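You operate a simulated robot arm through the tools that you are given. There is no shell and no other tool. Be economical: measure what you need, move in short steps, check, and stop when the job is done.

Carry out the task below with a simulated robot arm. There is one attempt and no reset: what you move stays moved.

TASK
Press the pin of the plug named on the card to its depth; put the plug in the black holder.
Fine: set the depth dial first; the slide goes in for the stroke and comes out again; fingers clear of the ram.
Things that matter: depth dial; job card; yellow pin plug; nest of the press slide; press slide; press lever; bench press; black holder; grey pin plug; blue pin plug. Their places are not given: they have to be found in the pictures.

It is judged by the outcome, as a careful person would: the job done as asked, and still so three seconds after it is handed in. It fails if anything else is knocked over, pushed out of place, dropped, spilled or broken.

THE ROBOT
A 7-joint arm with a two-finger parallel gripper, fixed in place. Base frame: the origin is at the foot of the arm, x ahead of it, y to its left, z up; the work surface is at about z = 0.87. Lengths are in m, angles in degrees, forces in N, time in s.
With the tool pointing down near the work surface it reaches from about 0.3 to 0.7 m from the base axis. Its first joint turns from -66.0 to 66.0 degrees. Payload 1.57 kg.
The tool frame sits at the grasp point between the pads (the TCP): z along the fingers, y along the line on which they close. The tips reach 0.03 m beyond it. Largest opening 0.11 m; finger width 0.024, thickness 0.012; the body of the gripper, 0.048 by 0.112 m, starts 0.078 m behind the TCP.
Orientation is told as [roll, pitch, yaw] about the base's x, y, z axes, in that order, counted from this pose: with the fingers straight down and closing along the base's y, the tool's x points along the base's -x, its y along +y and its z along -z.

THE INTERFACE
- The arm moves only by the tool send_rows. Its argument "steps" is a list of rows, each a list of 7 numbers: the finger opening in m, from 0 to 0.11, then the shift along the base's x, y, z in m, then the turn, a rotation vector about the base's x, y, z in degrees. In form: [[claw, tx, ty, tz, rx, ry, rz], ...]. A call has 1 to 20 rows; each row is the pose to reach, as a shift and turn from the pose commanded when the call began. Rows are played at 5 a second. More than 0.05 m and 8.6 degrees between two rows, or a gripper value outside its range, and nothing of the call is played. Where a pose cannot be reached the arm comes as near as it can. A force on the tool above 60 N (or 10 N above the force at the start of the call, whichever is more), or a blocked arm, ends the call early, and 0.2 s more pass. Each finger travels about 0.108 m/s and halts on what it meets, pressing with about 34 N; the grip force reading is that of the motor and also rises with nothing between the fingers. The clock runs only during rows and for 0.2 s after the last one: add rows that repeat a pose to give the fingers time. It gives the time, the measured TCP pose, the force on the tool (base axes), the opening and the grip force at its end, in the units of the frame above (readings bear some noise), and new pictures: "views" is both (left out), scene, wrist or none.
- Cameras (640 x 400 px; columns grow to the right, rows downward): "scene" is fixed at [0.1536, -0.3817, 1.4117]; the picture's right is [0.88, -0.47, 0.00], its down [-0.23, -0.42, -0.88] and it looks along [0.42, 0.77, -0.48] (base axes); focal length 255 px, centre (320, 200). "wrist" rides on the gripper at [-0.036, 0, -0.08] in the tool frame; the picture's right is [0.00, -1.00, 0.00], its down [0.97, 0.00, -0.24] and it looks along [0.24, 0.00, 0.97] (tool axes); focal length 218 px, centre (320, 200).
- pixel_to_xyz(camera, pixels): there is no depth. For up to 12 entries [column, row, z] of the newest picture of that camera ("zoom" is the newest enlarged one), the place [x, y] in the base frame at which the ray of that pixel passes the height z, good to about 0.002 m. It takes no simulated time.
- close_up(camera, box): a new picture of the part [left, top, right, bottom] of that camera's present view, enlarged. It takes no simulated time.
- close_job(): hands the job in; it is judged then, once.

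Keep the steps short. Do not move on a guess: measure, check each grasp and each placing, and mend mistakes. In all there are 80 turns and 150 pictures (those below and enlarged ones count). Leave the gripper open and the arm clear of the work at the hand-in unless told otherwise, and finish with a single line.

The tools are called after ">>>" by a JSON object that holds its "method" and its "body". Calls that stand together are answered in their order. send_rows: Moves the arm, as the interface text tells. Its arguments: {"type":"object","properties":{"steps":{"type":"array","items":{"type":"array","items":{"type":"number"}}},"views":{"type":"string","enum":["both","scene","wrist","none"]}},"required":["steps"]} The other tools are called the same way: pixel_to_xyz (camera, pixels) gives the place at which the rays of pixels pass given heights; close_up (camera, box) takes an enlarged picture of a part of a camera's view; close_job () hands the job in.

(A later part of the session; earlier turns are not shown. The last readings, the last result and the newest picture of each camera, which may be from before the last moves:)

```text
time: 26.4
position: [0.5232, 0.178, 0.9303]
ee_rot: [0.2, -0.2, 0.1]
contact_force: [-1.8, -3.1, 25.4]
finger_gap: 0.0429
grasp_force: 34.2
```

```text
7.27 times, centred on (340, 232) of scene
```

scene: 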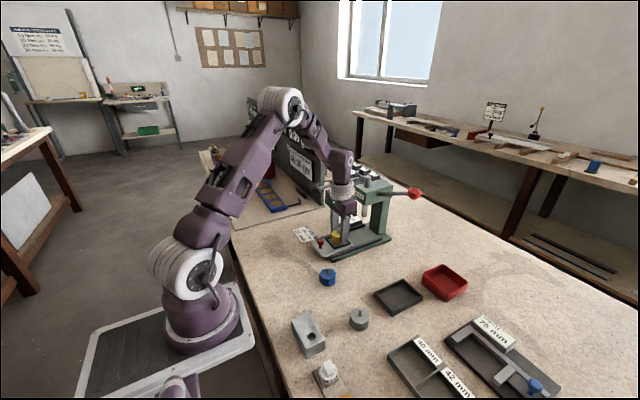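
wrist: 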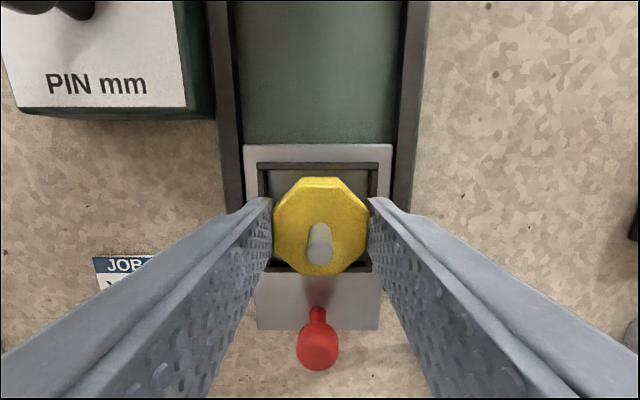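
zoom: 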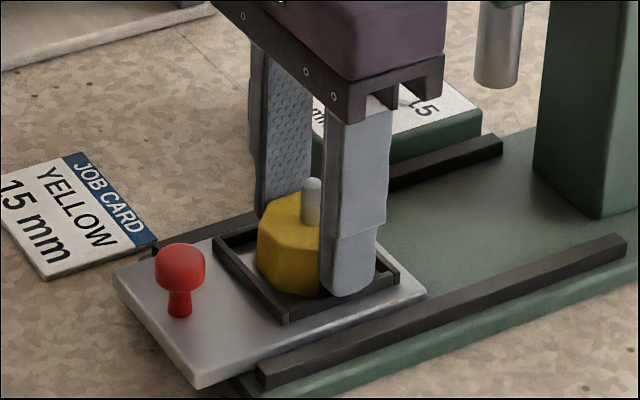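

Contact (25 N): seated or on the rim. Easing by 1 mm, opening slowly, rising.

>>> {"method": "send_rows", "body": {"steps": [[0.01, 0, 0, 0.001, 0, 0, 0], [0.05, 0, 0, 0.001, 0, 0, 0], [0.054, 0, 0, 0.001, 0, 0, 0], [0.054, 0, 0, 0.001, 0, 0, 0], [0.054, 0, 0, 0.02, 0, 0, 0], [0.054, 0, 0, 0.05, 0, 0, 0], [0.054, -0.02, 0, 0.08, 0, 0, 0], [0.054, -0.04, 0, 0.1, 0, 0, 0], [0.054, -0.04, 0, 0.1, 0, 0, 0]]}}

>>> {"method": "close_up", "body": {"camera": "scene", "box": [310, 205, 370, 260]}}

>>> {"method": "close_up", "body": {"camera": "wrist", "box": [240, 80, 400, 240]}}

```text
time: 28.4
position: [0.4835, 0.179, 1.029]
ee_rot: [0.0, 0.0, 0.0]
contact_force: [-0.7, -0.6, 1.0]
finger_gap: 0.0538
grasp_force: 0.0
```

scene: 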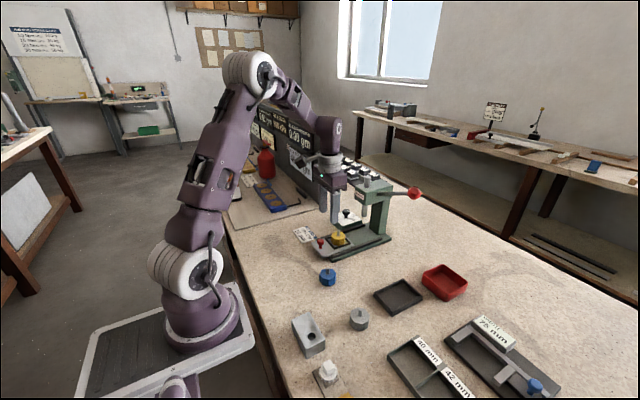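
wrist: 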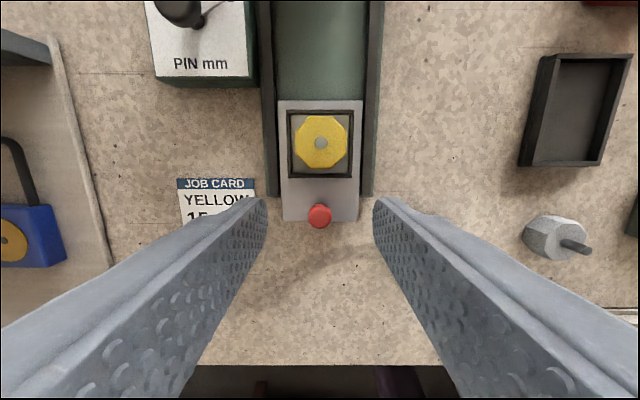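

```text
7.27 times, centred on (340, 232) of scene
```

zoom: 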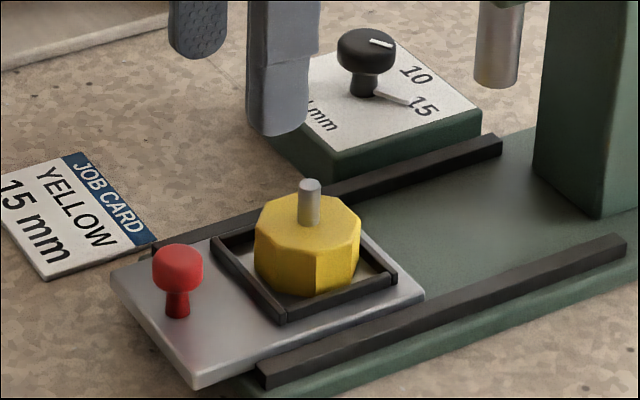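

```text
2.50 times, centred on (320, 160) of wrist
```

zoom: 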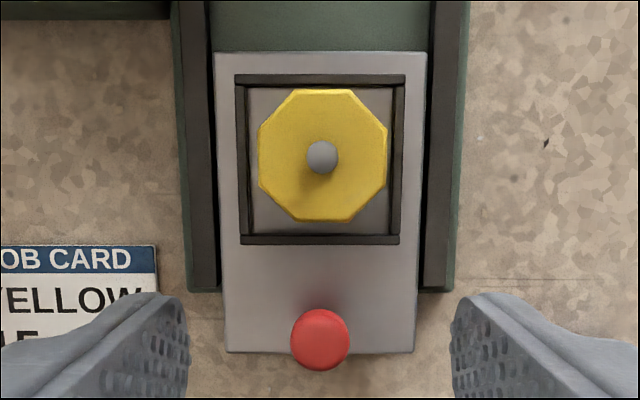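

The plug sits flat in the nest. Next the slide: I'll grasp its red knob (0.453, 0.1785, cap z ≈ 0.92) with the tool tilted back 25°, so the hand keeps clear of the press head.

>>> {"method": "send_rows", "body": {"steps": [[0.054, -0.01, 0, 0, 0, -8, 0], [0.054, -0.02, 0, 0, 0, -16, 0], [0.054, -0.03, 0, 0, 0, -24, 0], [0.054, -0.0355, -0.0005, -0.02, 0, -25, 0], [0.054, -0.0355, -0.0005, -0.049, 0, -25, 0], [0.054, -0.0355, -0.0005, -0.049, 0, -25, 0]]}}

>>> {"method": "close_up", "body": {"camera": "scene", "box": [300, 195, 360, 260]}}

```text
time: 29.8
position: [0.4538, 0.1764, 0.994]
ee_rot: [-1.7, -25.0, 0.2]
contact_force: [0.3, 1.0, 0.9]
finger_gap: 0.054
grasp_force: 0.1
out of reach, approached as far as the arm can: row 4, 5
```

scene: 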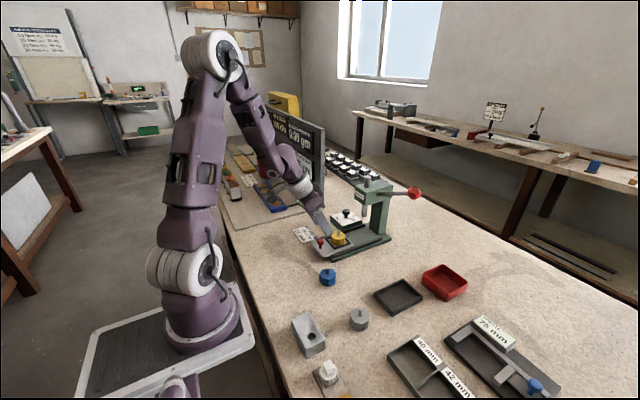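
wrist: 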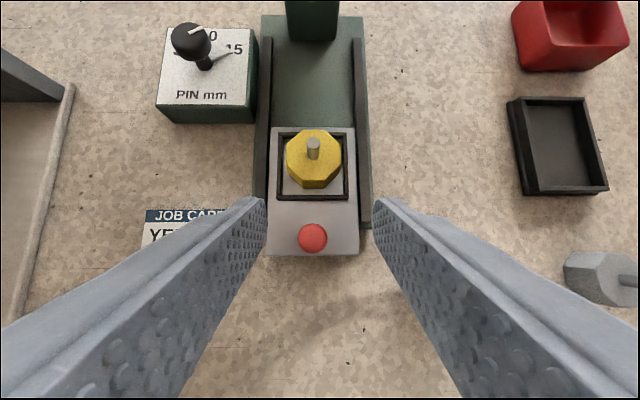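

```text
6.15 times, centred on (330, 228) of scene
```

zoom: 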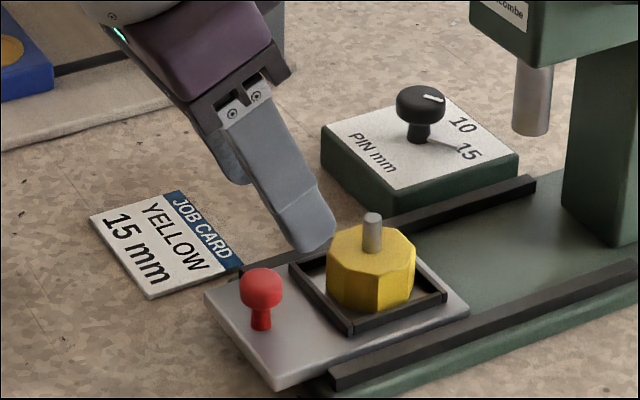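

25° isn't reachable this close in. Using 12° instead.

>>> {"method": "send_rows", "body": {"steps": [[0.054, -0.002, 0.002, 0, 0, 7, 0], [0.054, -0.004, 0.002, -0.01, 0, 13, 0], [0.054, -0.004, 0.002, -0.025, 0, 13, 0], [0.054, -0.004, 0.002, -0.025, 0, 13, 0]]}}

>>> {"method": "close_up", "body": {"camera": "scene", "box": [300, 195, 360, 260]}}

```text
time: 30.8
position: [0.4435, 0.1799, 0.9539]
ee_rot: [0.1, -12.0, 0.1]
contact_force: [0.4, 0.5, 0.1]
finger_gap: 0.0541
grasp_force: 0.1
out of reach, approached as far as the arm can: row 1, 2
```

scene: 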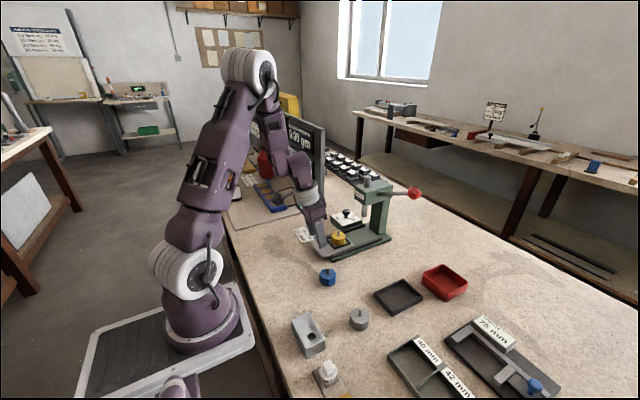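
wrist: 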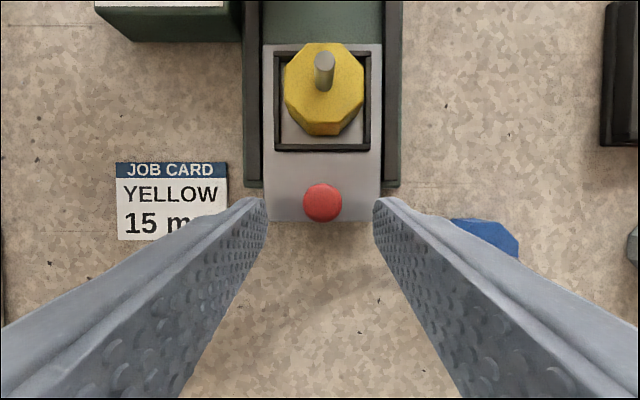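

```text
6.15 times, centred on (330, 228) of scene
```

zoom: 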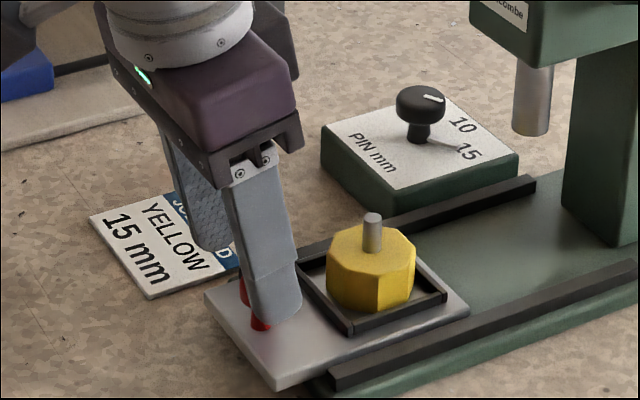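

Measuring the knob from here.

>>> {"method": "pixel_to_xyz", "body": {"camera": "wrist", "pixels": [[322, 202, 0.925], [322, 202, 0.915], [303, 202, 0.92], [342, 202, 0.92]]}}

```text
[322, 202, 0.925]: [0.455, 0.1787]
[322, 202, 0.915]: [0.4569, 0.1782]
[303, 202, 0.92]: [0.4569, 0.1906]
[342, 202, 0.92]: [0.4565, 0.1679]
```

Knob at (0.455, 0.178), dia 0.022. Advance 8 mm, lower 20 mm, close.

>>> {"method": "send_rows", "body": {"steps": [[0.054, 0.008, -0.001, -0.01, 0, 0, 0], [0.054, 0.008, -0.001, -0.02, 0, 0, 0], [0.054, 0.008, -0.001, -0.02, 0, 0, 0], [0.03, 0.008, -0.001, -0.02, 0, 0, 0], [0.015, 0.008, -0.001, -0.02, 0, 0, 0], [0.015, 0.008, -0.001, -0.02, 0, 0, 0]]}}

>>> {"method": "close_up", "body": {"camera": "scene", "box": [300, 195, 360, 260]}}

```text
time: 32.2
position: [0.4514, 0.1803, 0.9354]
ee_rot: [0.1, -12.0, 0.1]
contact_force: [0.8, 0.0, -4.2]
finger_gap: 0.0213
grasp_force: 34.1
```

scene: 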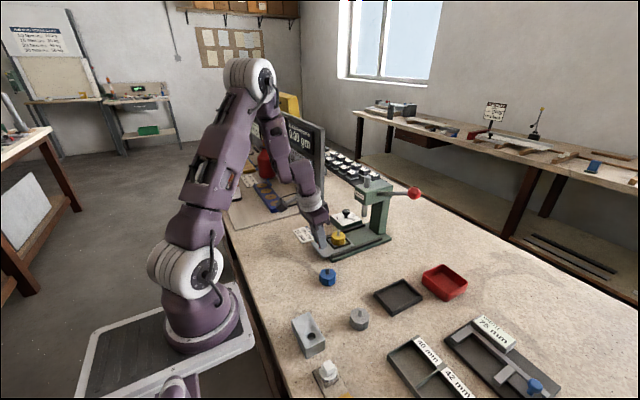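
wrist: 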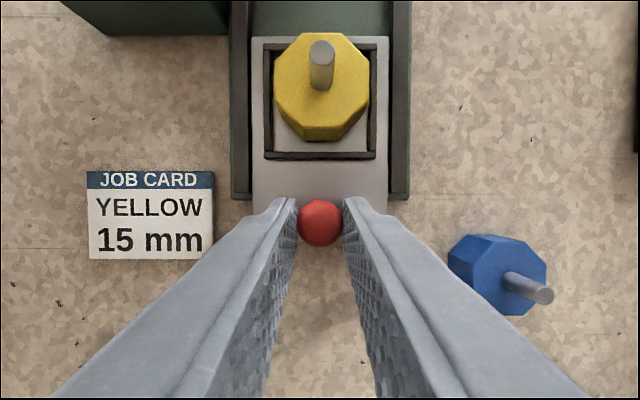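

```text
6.15 times, centred on (330, 228) of scene
```

zoom: 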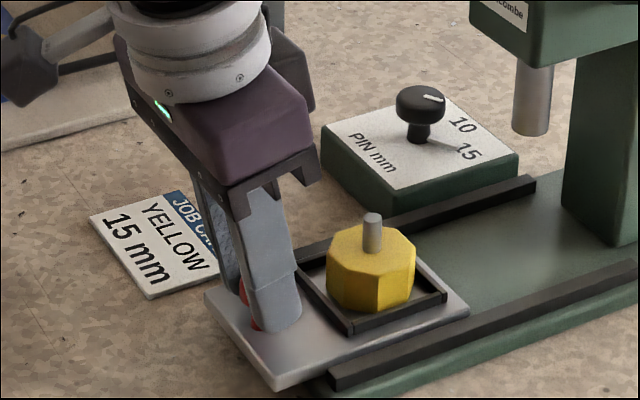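

Knob gripped. Pushing the slide in, 60 mm at first, in 10 mm rows.

>>> {"method": "send_rows", "body": {"steps": [[0.015, 0.01, 0, 0, 0, 0, 0], [0.015, 0.02, 0, 0, 0, 0, 0], [0.015, 0.03, 0, 0, 0, 0, 0], [0.015, 0.04, 0, 0, 0, 0, 0], [0.015, 0.05, 0, 0, 0, 0, 0], [0.015, 0.06, 0, 0, 0, 0, 0], [0.015, 0.06, 0, 0, 0, 0, 0]]}}

>>> {"method": "close_up", "body": {"camera": "scene", "box": [310, 180, 390, 260]}}

```text
time: 33.8
position: [0.513, 0.1798, 0.935]
ee_rot: [0.1, -12.0, 0.1]
contact_force: [-1.1, 0.6, -10.7]
finger_gap: 0.0216
grasp_force: 34.9
```

scene: 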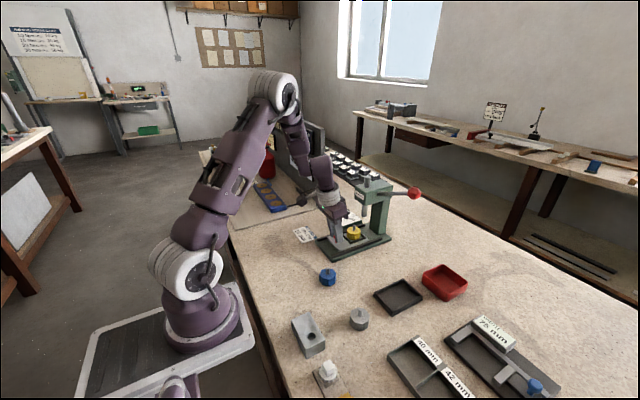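
wrist: 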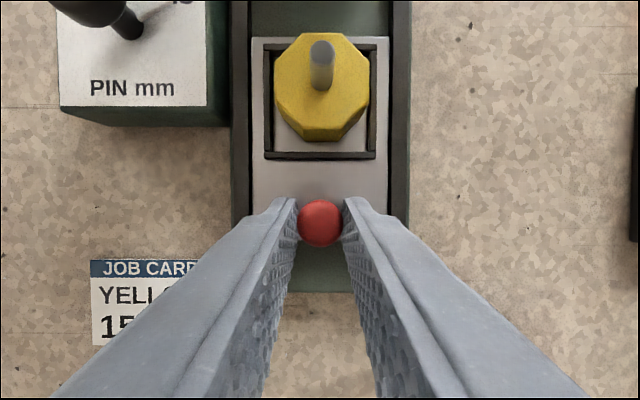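

```text
5.00 times, centred on (350, 220) of scene
```

zoom: 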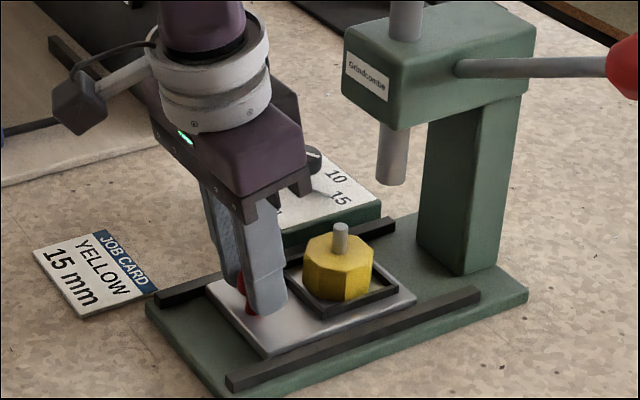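

Sliding well. Pushing 35 mm more, with 5 mm rows.

>>> {"method": "send_rows", "body": {"steps": [[0.015, 0.007, 0, 0, 0, 0, 0], [0.015, 0.014, 0, 0, 0, 0, 0], [0.015, 0.021, 0, 0, 0, 0, 0], [0.015, 0.028, 0, 0, 0, 0, 0], [0.015, 0.035, 0, 0, 0, 0, 0], [0.015, 0.035, 0, 0, 0, 0, 0]]}}

>>> {"method": "close_up", "body": {"camera": "scene", "box": [310, 180, 390, 260]}}

```text
time: 35.2
position: [0.5465, 0.1796, 0.9362]
ee_rot: [0.1, -12.1, 0.0]
contact_force: [-0.3, 9.1, -11.2]
finger_gap: 0.0216
grasp_force: 34.4
```

scene: 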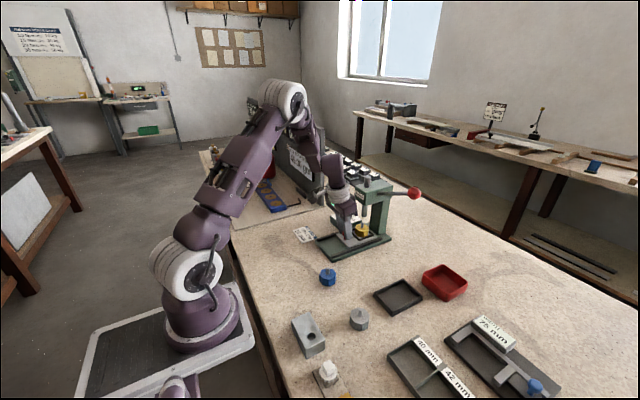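
wrist: 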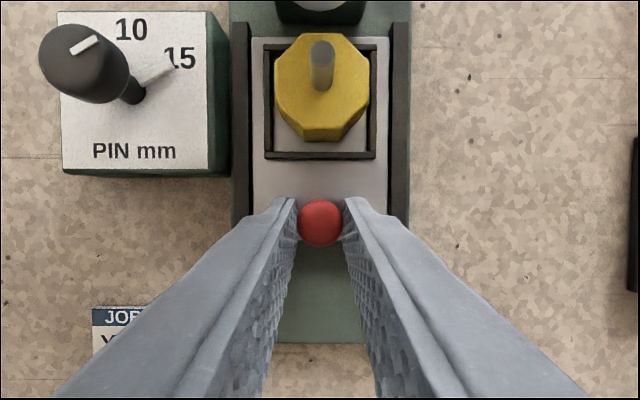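

```text
5.00 times, centred on (350, 220) of scene
```

zoom: 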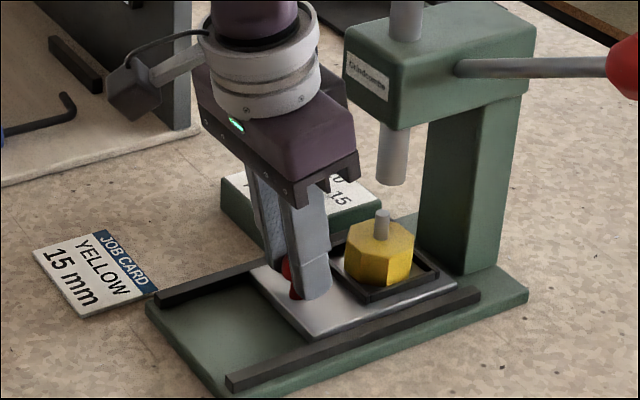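

Nearly there; no stop felt yet. Continuing in small rows until it stops.

>>> {"method": "send_rows", "body": {"steps": [[0.015, 0.003, 0, 0, 0, 0, 0], [0.015, 0.006, 0, 0, 0, 0, 0], [0.015, 0.009, 0, 0, 0, 0, 0], [0.015, 0.009, 0, 0, 0, 0, 0]], "views": "wrist"}}

>>> {"method": "close_up", "body": {"camera": "scene", "box": [340, 190, 390, 250]}}

```text
time: 36.2
position: [0.5545, 0.1812, 0.9354]
ee_rot: [0.0, -11.9, 0.1]
contact_force: [-28.6, 12.0, 0.4]
finger_gap: 0.0217
grasp_force: 34.6
```

wrist: 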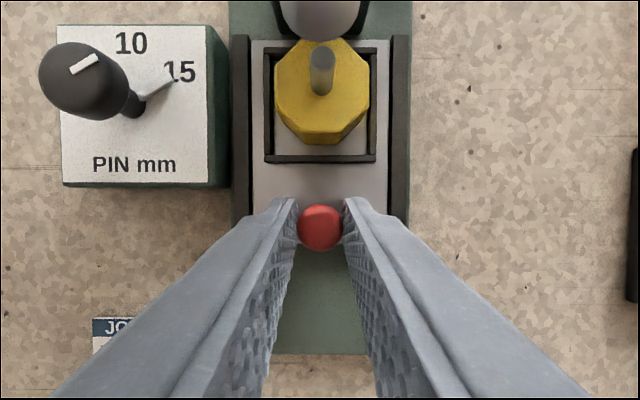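

```text
6.67 times, centred on (365, 220) of scene
```

zoom: 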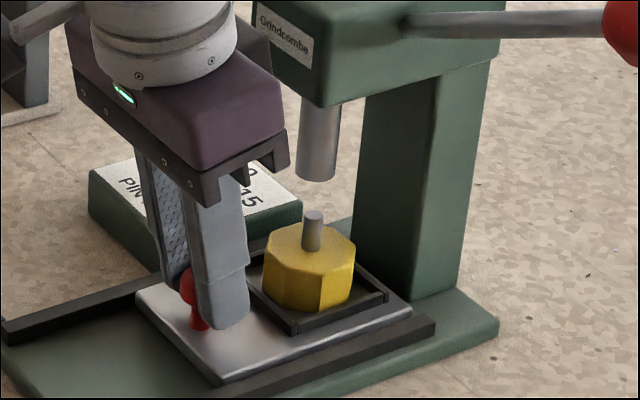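

The slide is at its stop (-29 N) with the pin under the ram. Opening, lifting off the knob and backing away.

>>> {"method": "send_rows", "body": {"steps": [[0.05, 0, 0, 0, 0, 0, 0], [0.05, 0, 0, 0, 0, 0, 0], [0.05, -0.005, 0, 0.02, 0, 0, 0], [0.05, -0.015, 0, 0.045, 0, 0, 0], [0.05, -0.04, 0, 0.07, 0, 4, 0], [0.05, -0.07, 0, 0.1, 0, 12, 0], [0.05, -0.1, -0.02, 0.13, 0, 12, 0], [0.05, -0.12, -0.06, 0.14, 0, 12, 0], [0.05, -0.12, -0.1, 0.15, 0, 12, 0], [0.03, -0.11, -0.14, 0.16, 0, 12, 0], [0.01, -0.08, -0.18, 0.17, 0, 12, 0], [0.0, -0.05, -0.22, 0.17, 0, 12, 0], [0.0, -0.02, -0.25, 0.17, 0, 12, 0], [0.0, 0.0, -0.27, 0.17, 0, 12, 0], [0.0, 0.0, -0.27, 0.17, 0, 12, 0]]}}

>>> {"method": "close_up", "body": {"camera": "scene", "box": [320, 160, 440, 260]}}

```text
refused: row 11 steps farther than a row can; nothing moved
```

```text
4.00 times, centred on (380, 210) of scene
```

zoom: 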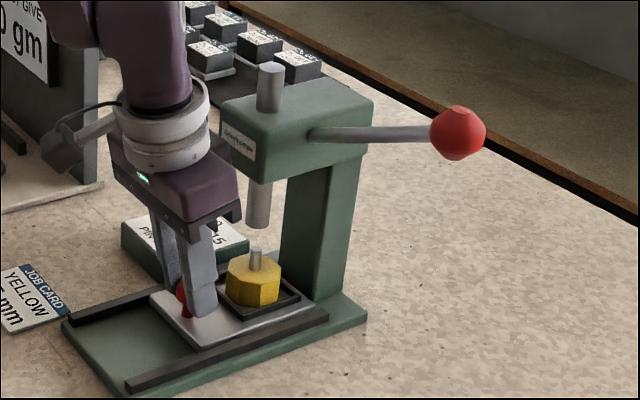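

Split that move and resend.

>>> {"method": "send_rows", "body": {"steps": [[0.05, 0, 0, 0, 0, 0, 0], [0.05, 0, 0, 0, 0, 0, 0], [0.05, -0.005, 0, 0.02, 0, 0, 0], [0.05, -0.015, 0, 0.045, 0, 0, 0], [0.05, -0.04, 0, 0.07, 0, 4, 0], [0.05, -0.07, 0, 0.1, 0, 12, 0], [0.05, -0.1, -0.02, 0.12, 0, 12, 0], [0.05, -0.12, -0.06, 0.13, 0, 12, 0], [0.05, -0.12, -0.1, 0.14, 0, 12, 0], [0.03, -0.11, -0.14, 0.15, 0, 12, 0], [0.01, -0.09, -0.18, 0.155, 0, 12, 0], [0.0, -0.06, -0.21, 0.16, 0, 12, 0], [0.0, -0.03, -0.24, 0.16, 0, 12, 0], [0.0, -0.01, -0.26, 0.16, 0, 12, 0], [0.0, -0.01, -0.26, 0.16, 0, 12, 0]]}}

>>> {"method": "close_up", "body": {"camera": "scene", "box": [320, 160, 440, 260]}}

```text
time: 39.4
position: [0.5438, -0.0824, 1.0969]
ee_rot: [0.1, 0.0, 0.1]
contact_force: [0.1, 1.0, 0.9]
finger_gap: 0.0
grasp_force: 21.1
```

scene: 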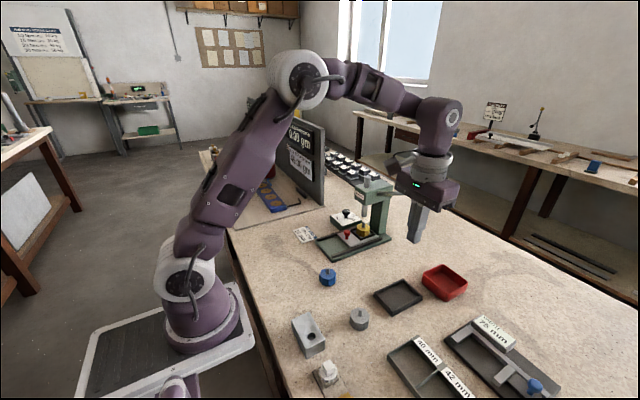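
wrist: 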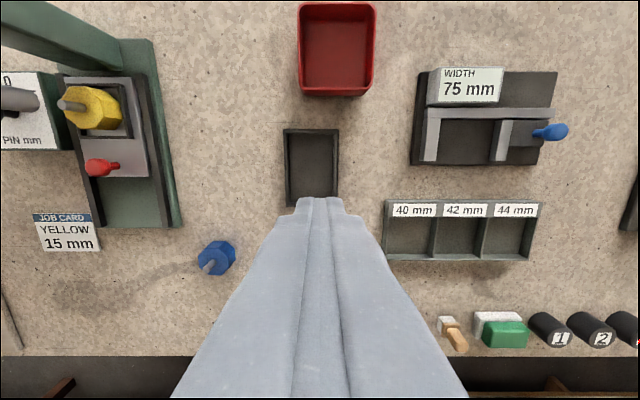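

```text
4.00 times, centred on (380, 210) of scene
```

zoom: 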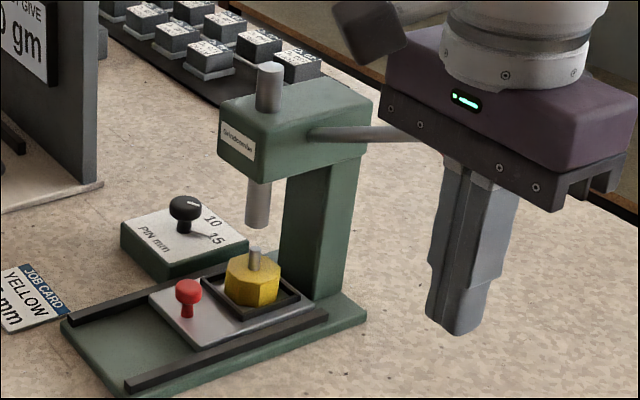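

Slide stayed in. Now I need the lever ball's place; I estimate (0.66, 0.03, 1.10). Rising to look at it from above.

>>> {"method": "send_rows", "body": {"steps": [[0.0, 0, 0, 0.04, 0, 0, 0], [0.0, 0, 0, 0.08, 0, 0, 0], [0.0, 0, 0, 0.12, 0, 0, 0], [0.0, 0.01, 0.04, 0.13, 0, 0, 0], [0.0, 0.02, 0.08, 0.13, 0, 0, 0], [0.0, 0.02, 0.09, 0.13, 0, 0, 0], [0.0, 0.02, 0.09, 0.13, 0, 0, 0]]}}

```text
time: 41.0
position: [0.5649, 0.0084, 1.2233]
ee_rot: [0.1, 0.1, 0.0]
contact_force: [0.3, 0.3, -0.2]
finger_gap: 0.0001
grasp_force: 21.2
```

scene: 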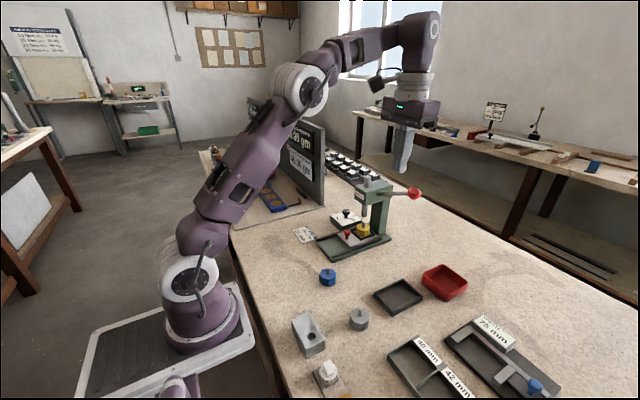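
wrist: 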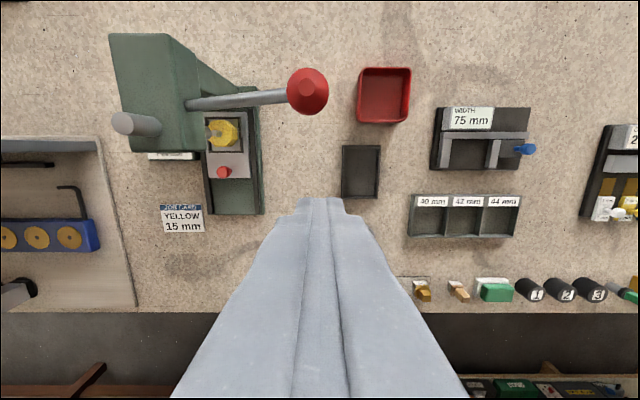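

Ball in wrist at (308,91), in scene at (415,193). Intersecting both rays.

>>> {"method": "pixel_to_xyz", "body": {"camera": "wrist", "pixels": [[308, 91, 1.08], [308, 91, 1.1], [308, 91, 1.12], [308, 91, 1.14], [190, 105, 1.05], [190, 105, 1.07], [123, 50, 1.08], [118, 120, 1.1], [230, 101, 1.08], [205, 150, 1.0]]}}

>>> {"method": "pixel_to_xyz", "body": {"camera": "scene", "pixels": [[415, 193, 1.08], [415, 193, 1.1], [415, 193, 1.12], [415, 193, 1.14], [379, 194, 1.05], [379, 194, 1.07]]}}

>>> {"method": "close_up", "body": {"camera": "wrist", "box": [90, 20, 350, 220]}}

```text
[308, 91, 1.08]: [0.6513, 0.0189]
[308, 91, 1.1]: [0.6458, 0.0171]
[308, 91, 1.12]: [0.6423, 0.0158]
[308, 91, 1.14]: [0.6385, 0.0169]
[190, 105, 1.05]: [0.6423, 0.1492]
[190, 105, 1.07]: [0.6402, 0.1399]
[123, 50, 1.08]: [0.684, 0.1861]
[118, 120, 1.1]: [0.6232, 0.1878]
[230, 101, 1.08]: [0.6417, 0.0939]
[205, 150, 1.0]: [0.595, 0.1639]
```

```text
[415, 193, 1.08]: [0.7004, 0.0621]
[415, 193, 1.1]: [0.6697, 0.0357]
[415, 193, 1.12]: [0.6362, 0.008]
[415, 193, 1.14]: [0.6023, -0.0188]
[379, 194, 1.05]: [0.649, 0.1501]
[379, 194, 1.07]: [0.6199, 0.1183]
```

```text
2.00 times, centred on (220, 120) of wrist
```

zoom: 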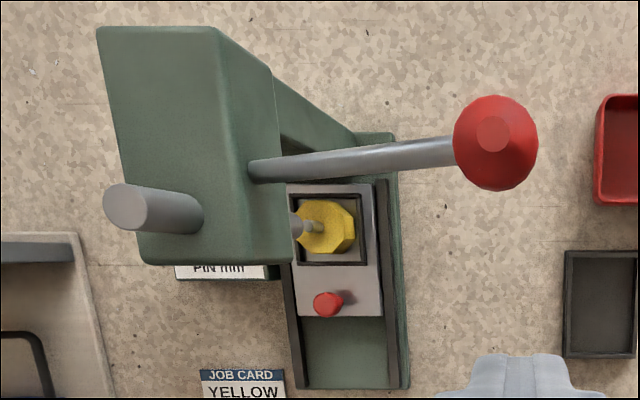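

Ball is at about (0.643, 0.015, 1.116), and the lever pivots about an x-parallel axis near (y 0.178, z 1.037). I'll turn the tool -90° to grip the ball along x, so it can swing between the pads.

>>> {"method": "send_rows", "body": {"steps": [[0.03, 0, 0, 0, 0, 0, -8], [0.065, 0, 0, 0, 0, 0, -16], [0.065, 0, 0, 0, 0, 0, -24], [0.065, 0, 0, 0, 0, 0, -32], [0.065, 0, 0, 0, 0, 0, -40], [0.065, 0, 0, 0, 0, 0, -48], [0.065, 0, 0, 0, 0, 0, -56], [0.065, 0, 0, 0, 0, 0, -64], [0.065, 0, 0, 0, 0, 0, -72], [0.065, 0, 0, 0, 0, 0, -80], [0.065, 0, 0, 0, 0, 0, -88], [0.065, 0, 0, 0, 0, 0, -90], [0.065, 0, 0, 0, 0, 0, -90]]}}

```text
time: 43.8
position: [0.5634, 0.0086, 1.2256]
ee_rot: [0.1, 0.0, -90.2]
contact_force: [0.2, -0.2, -0.7]
finger_gap: 0.065
grasp_force: 0.1
```

scene: 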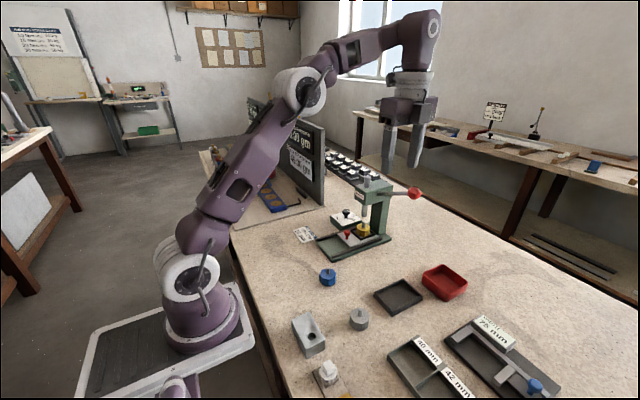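
wrist: 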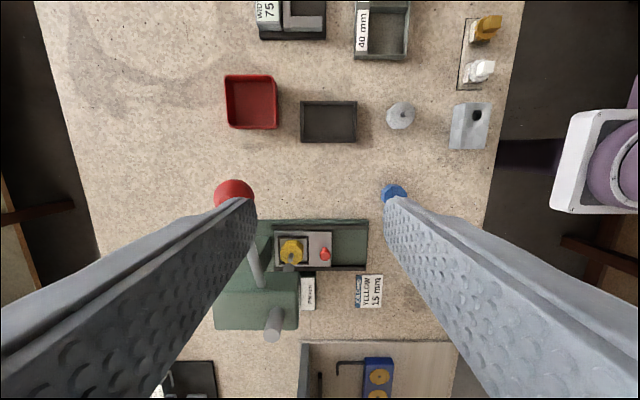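

Tilting 15° for reach and moving over the ball, tips still above it.

>>> {"method": "send_rows", "body": {"steps": [[0.065, 0.005, 0.002, -0.005, 0, -5, 0], [0.065, 0.02, 0.004, -0.01, 0, -10, 0], [0.065, 0.035, 0.006, -0.02, 0, -15, 0], [0.065, 0.055, 0.0065, -0.035, 0, -15, 0], [0.065, 0.076, 0.0065, -0.045, 0, -15, 0], [0.065, 0.076, 0.0065, -0.045, 0, -15, 0], [0.065, 0.076, 0.0065, -0.045, 0, -15, 0]]}}

>>> {"method": "close_up", "body": {"camera": "scene", "box": [370, 130, 460, 230]}}

```text
time: 45.4
position: [0.6422, 0.0144, 1.1809]
ee_rot: [15.1, 0.0, -90.0]
contact_force: [-0.7, -0.3, 0.5]
finger_gap: 0.0648
grasp_force: 0.0
```

scene: 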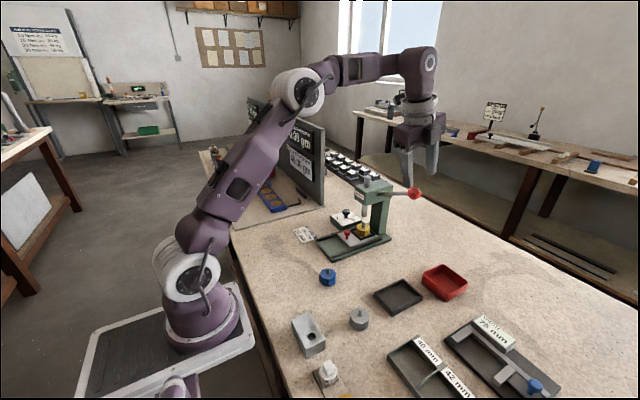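
wrist: 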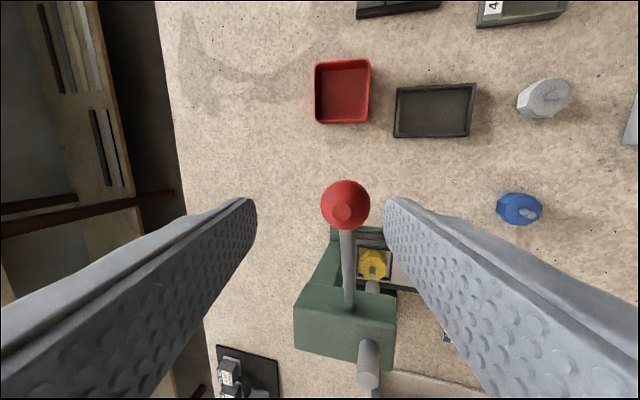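

```text
4.00 times, centred on (415, 180) of scene
```

zoom: 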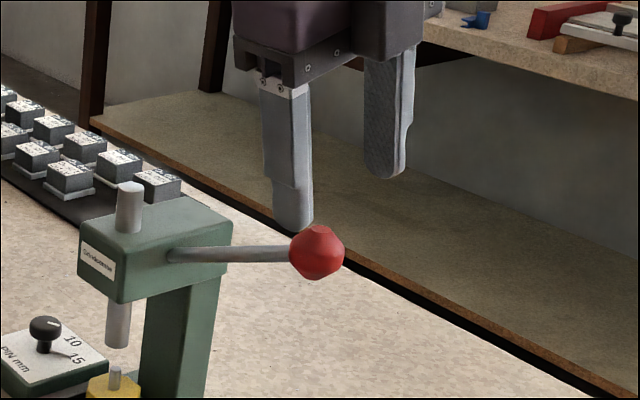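

Measuring the ball again from here.

>>> {"method": "pixel_to_xyz", "body": {"camera": "wrist", "pixels": [[345, 204, 1.1], [345, 204, 1.116], [345, 204, 1.125], [320, 200, 1.15]]}}

```text
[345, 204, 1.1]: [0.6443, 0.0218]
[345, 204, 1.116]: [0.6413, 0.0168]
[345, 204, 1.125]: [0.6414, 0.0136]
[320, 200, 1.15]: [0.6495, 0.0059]
```

Ball at (0.6415, 0.0165). Lowering around it to TCP z 1.128, not closing yet.

>>> {"method": "send_rows", "body": {"steps": [[0.065, -0.003, 0.002, -0.015, 0, 0, 0], [0.065, -0.003, 0.002, -0.03, 0, 0, 0], [0.065, -0.003, 0.002, -0.045, 0, 0, 0], [0.065, -0.003, 0.002, -0.053, 0, 0, 0], [0.065, -0.003, 0.002, -0.053, 0, 0, 0]]}}

>>> {"method": "close_up", "body": {"camera": "scene", "box": [370, 150, 450, 240]}}

```text
time: 46.6
position: [0.6391, 0.0171, 1.1269]
ee_rot: [15.0, 0.0, -90.1]
contact_force: [0.4, 0.0, 0.6]
finger_gap: 0.065
grasp_force: 0.1
```

scene: 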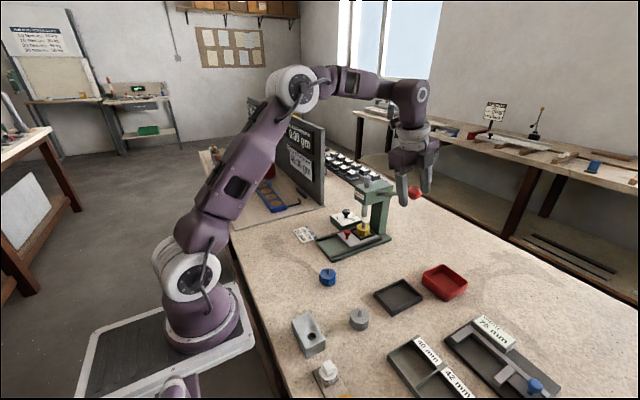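
wrist: 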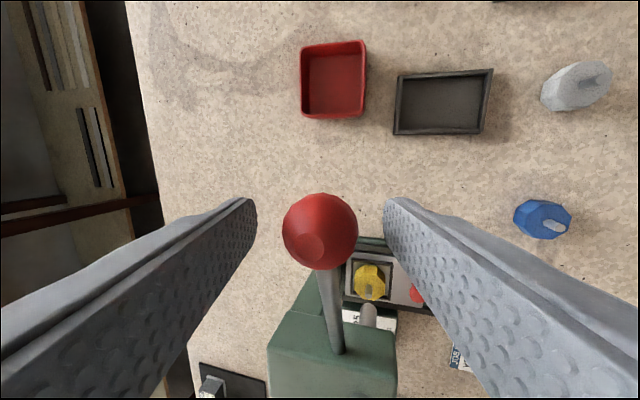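

```text
4.44 times, centred on (410, 195) of scene
```

zoom: 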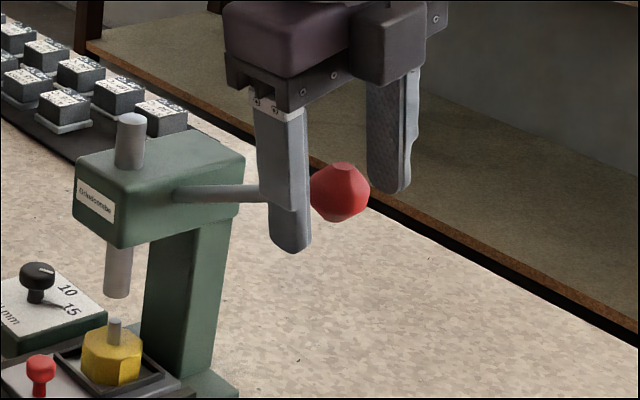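

The ball is centred between the pads. Closing on it.

>>> {"method": "send_rows", "body": {"steps": [[0.045, 0, 0, 0, 0, 0, 0], [0.03, 0, 0, 0, 0, 0, 0], [0.02, 0, 0, 0, 0, 0, 0], [0.02, 0, 0, 0, 0, 0, 0]], "views": "wrist"}}

```text
time: 47.6
position: [0.6372, 0.0168, 1.1278]
ee_rot: [15.0, -0.1, -90.0]
contact_force: [-9.0, 0.6, -2.2]
finger_gap: 0.0325
grasp_force: 41.3
```

wrist: 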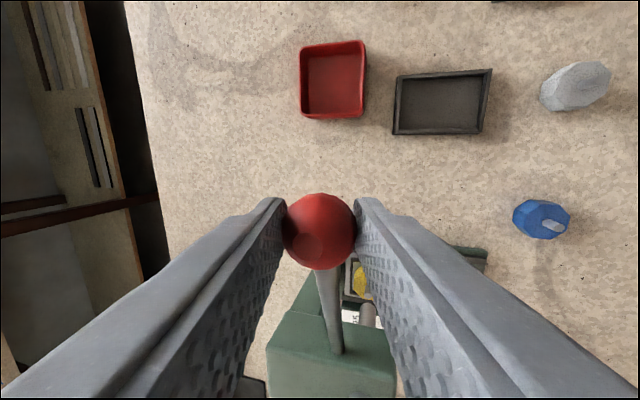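

Gripped (0.0325). Swinging the lever down along its arc, the first ~16°, then checking the ram.

>>> {"method": "send_rows", "body": {"steps": [[0.02, 0, -0.005, -0.0116, 0, 0, 0], [0.02, 0, -0.0094, -0.0235, 0, 0, 0], [0.02, 0, -0.0129, -0.0356, 0, 0, 0], [0.02, 0, -0.0155, -0.0478, 0, 0, 0], [0.02, 0, -0.0155, -0.0478, 0, 0, 0]]}}

>>> {"method": "close_up", "body": {"camera": "scene", "box": [340, 160, 440, 260]}}

```text
time: 48.8
position: [0.6396, 0.0025, 1.0812]
ee_rot: [15.3, 0.0, -90.0]
contact_force: [1.3, 1.4, 7.0]
finger_gap: 0.0327
grasp_force: 40.8
```

scene: 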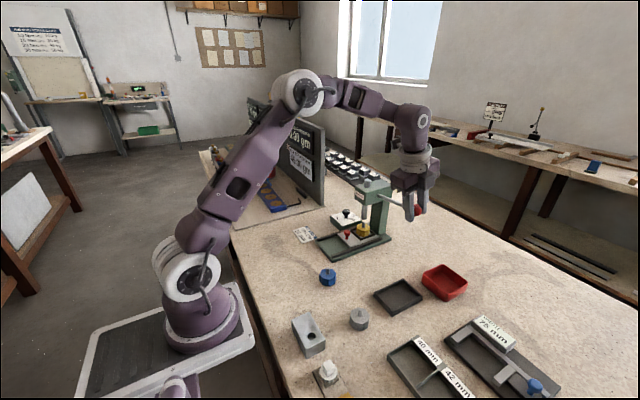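
wrist: 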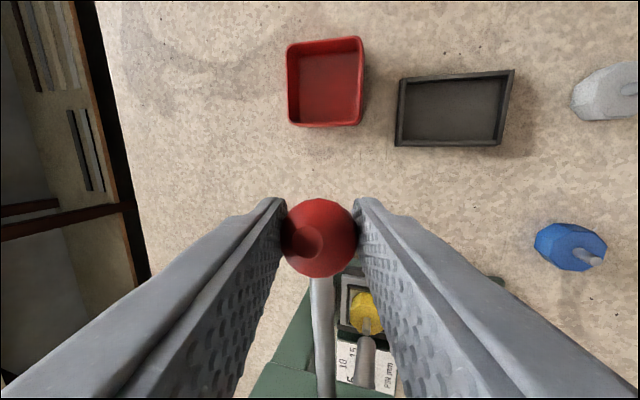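

```text
4.00 times, centred on (390, 210) of scene
```

zoom: 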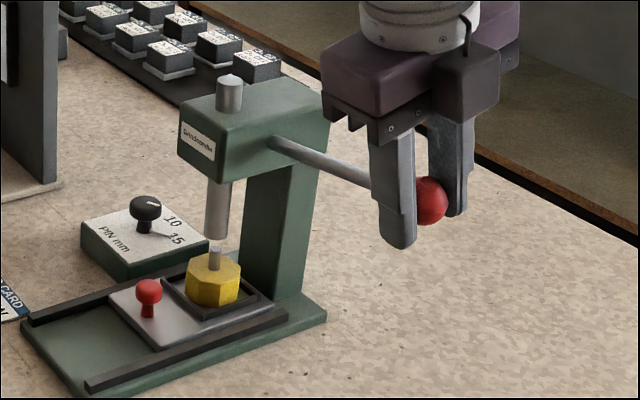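

The ram is coming down onto the pin. Continuing down.

>>> {"method": "send_rows", "body": {"steps": [[0.02, 0, -0.0017, -0.0124, 0, 0, 0], [0.02, 0, -0.0026, -0.0249, 0, 0, 0], [0.02, 0, -0.0026, -0.0375, 0, 0, 0], [0.02, 0, -0.0017, -0.05, 0, 0, 0], [0.02, 0, -0.0017, -0.05, 0, 0, 0]]}}

>>> {"method": "close_up", "body": {"camera": "scene", "box": [340, 160, 440, 260]}}

```text
time: 50.0
position: [0.6396, 0.001, 1.029]
ee_rot: [15.4, 0.0, -90.0]
contact_force: [24.2, 0.0, 9.1]
finger_gap: 0.0323
grasp_force: 40.9
```

scene: 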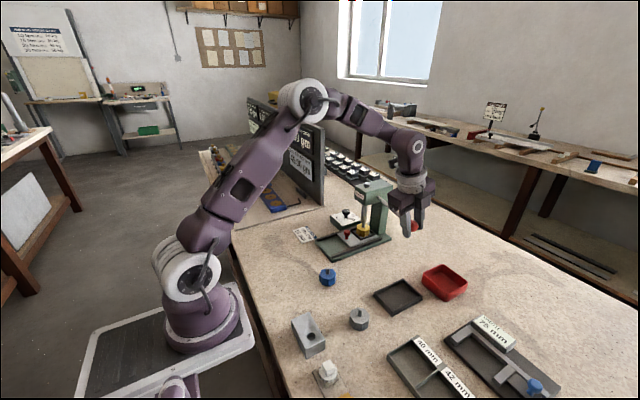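
wrist: 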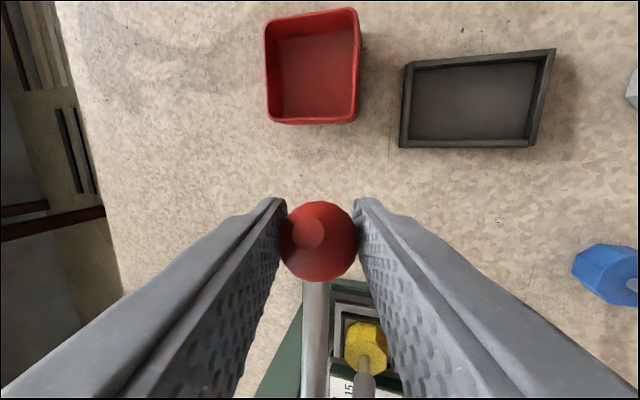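

```text
4.00 times, centred on (390, 210) of scene
```

zoom: 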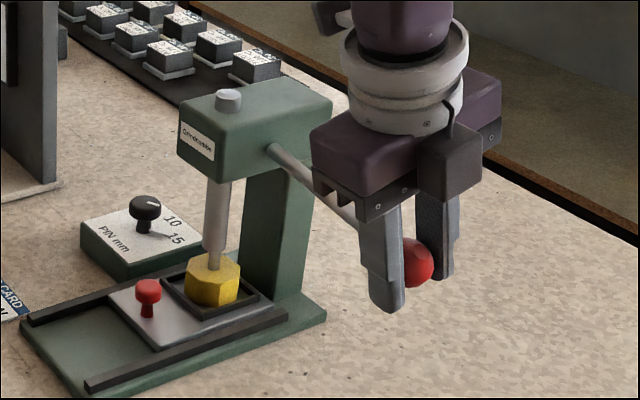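

Ram is on the pin and moving it in. There's a sideways x force of 24 N, so I'll ease +2 mm in x and continue down until it stops.

>>> {"method": "send_rows", "body": {"steps": [[0.02, 0.002, 0.0008, -0.006, 0, 0, 0], [0.02, 0.002, 0.0017, -0.0124, 0, 0, 0], [0.02, 0.002, 0.003, -0.0186, 0, 0, 0], [0.02, 0.002, 0.0043, -0.0247, 0, 0, 0], [0.02, 0.002, 0.0043, -0.0247, 0, 0, 0]], "views": "scene"}}

>>> {"method": "close_up", "body": {"camera": "scene", "box": [345, 200, 395, 250]}}

```text
time: 51.2
position: [0.6413, 0.0059, 1.0038]
ee_rot: [15.1, -0.1, -90.1]
contact_force: [3.5, 5.1, 10.5]
finger_gap: 0.0327
grasp_force: 41.6
```

scene: 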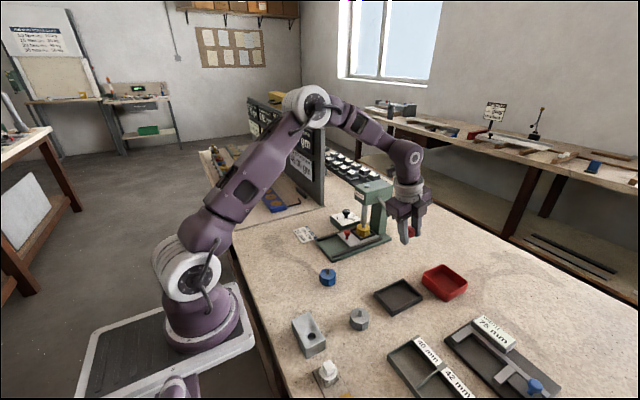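

```text
8.00 times, centred on (370, 225) of scene
```

zoom: 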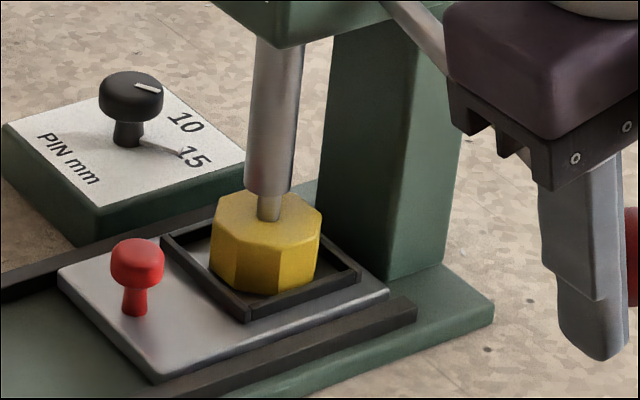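

No hard stop yet (z force 10 N). Continuing.

>>> {"method": "send_rows", "body": {"steps": [[0.02, 0, 0.0017, -0.006, 0, 0, 0], [0.02, 0, 0.0035, -0.012, 0, 0, 0], [0.02, 0, 0.0056, -0.018, 0, 0, 0], [0.02, 0, 0.0078, -0.0238, 0, 0, 0], [0.02, 0, 0.0078, -0.0238, 0, 0, 0]], "views": "scene"}}

>>> {"method": "close_up", "body": {"camera": "scene", "box": [345, 200, 395, 250]}}

```text
time: 52.4
position: [0.644, 0.0081, 0.9847]
ee_rot: [16.0, -0.2, -90.2]
contact_force: [29.3, -24.3, 34.3]
finger_gap: 0.0328
grasp_force: 41.3
```

scene: 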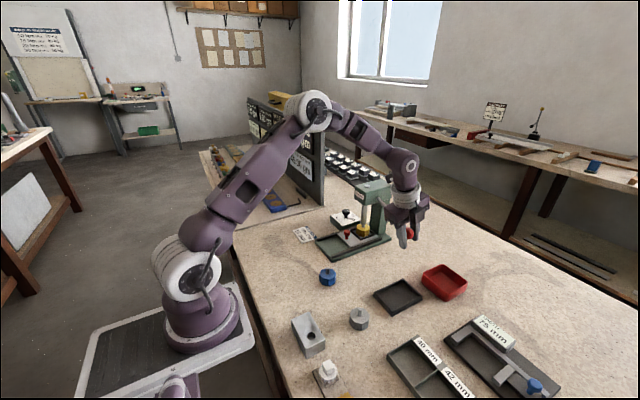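

```text
8.00 times, centred on (370, 225) of scene
```

zoom: 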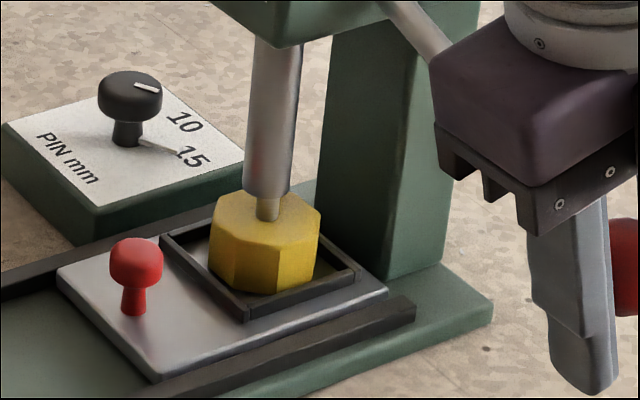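

The ram has stopped descending while the z reaction rose to 34 N: seems the dial stop (about 15 mm of pin left). I'll relieve the sideways load and press a little more to confirm.

>>> {"method": "send_rows", "body": {"steps": [[0.02, 0.002, -0.003, 0, 0, 0, 0], [0.02, 0.003, -0.005, -0.002, 0, 0, 0], [0.02, 0.003, -0.005, -0.004, 0, 0, 0], [0.02, 0.003, -0.005, -0.004, 0, 0, 0]], "views": "none"}}

>>> {"method": "close_up", "body": {"camera": "scene", "box": [345, 200, 395, 250]}}

```text
time: 53.4
position: [0.6453, 0.0098, 0.9806]
ee_rot: [15.7, 0.2, -89.8]
contact_force: [21.3, 8.8, 38.8]
finger_gap: 0.0328
grasp_force: 41.3
```

```text
8.00 times, centred on (370, 225) of scene
```

zoom: 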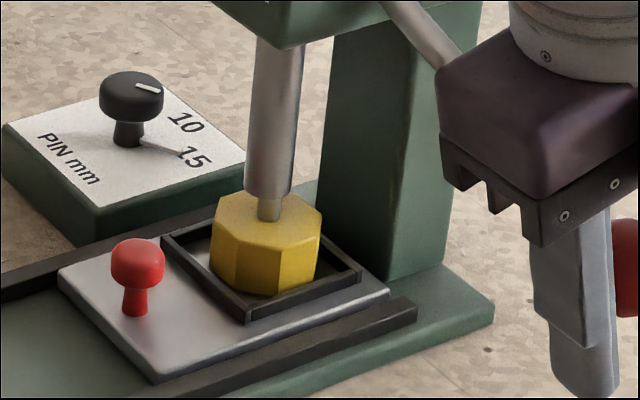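

Pin height looks unchanged. One more press of 6 mm to tell a hard stop from slow resistance.

>>> {"method": "send_rows", "body": {"steps": [[0.02, 0.002, 0.001, -0.003, 0, 0, 0], [0.02, 0.003, 0.002, -0.006, 0, 0, 0], [0.02, 0.003, 0.002, -0.006, 0, 0, 0], [0.02, 0.003, 0.002, -0.006, 0, 0, 0]], "views": "wrist"}}

>>> {"method": "close_up", "body": {"camera": "scene", "box": [345, 200, 395, 250]}}

```text
time: 54.4
position: [0.6472, 0.0086, 0.9726]
ee_rot: [15.5, -0.1, -90.0]
contact_force: [11.9, -2.4, 37.7]
finger_gap: 0.0325
grasp_force: 40.6
```

wrist: 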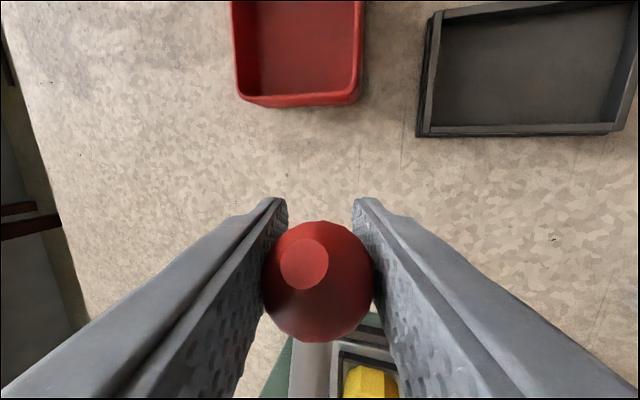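

```text
8.00 times, centred on (370, 225) of scene
```

zoom: 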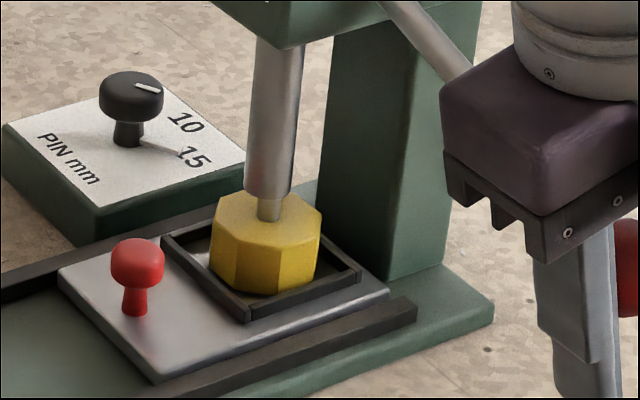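

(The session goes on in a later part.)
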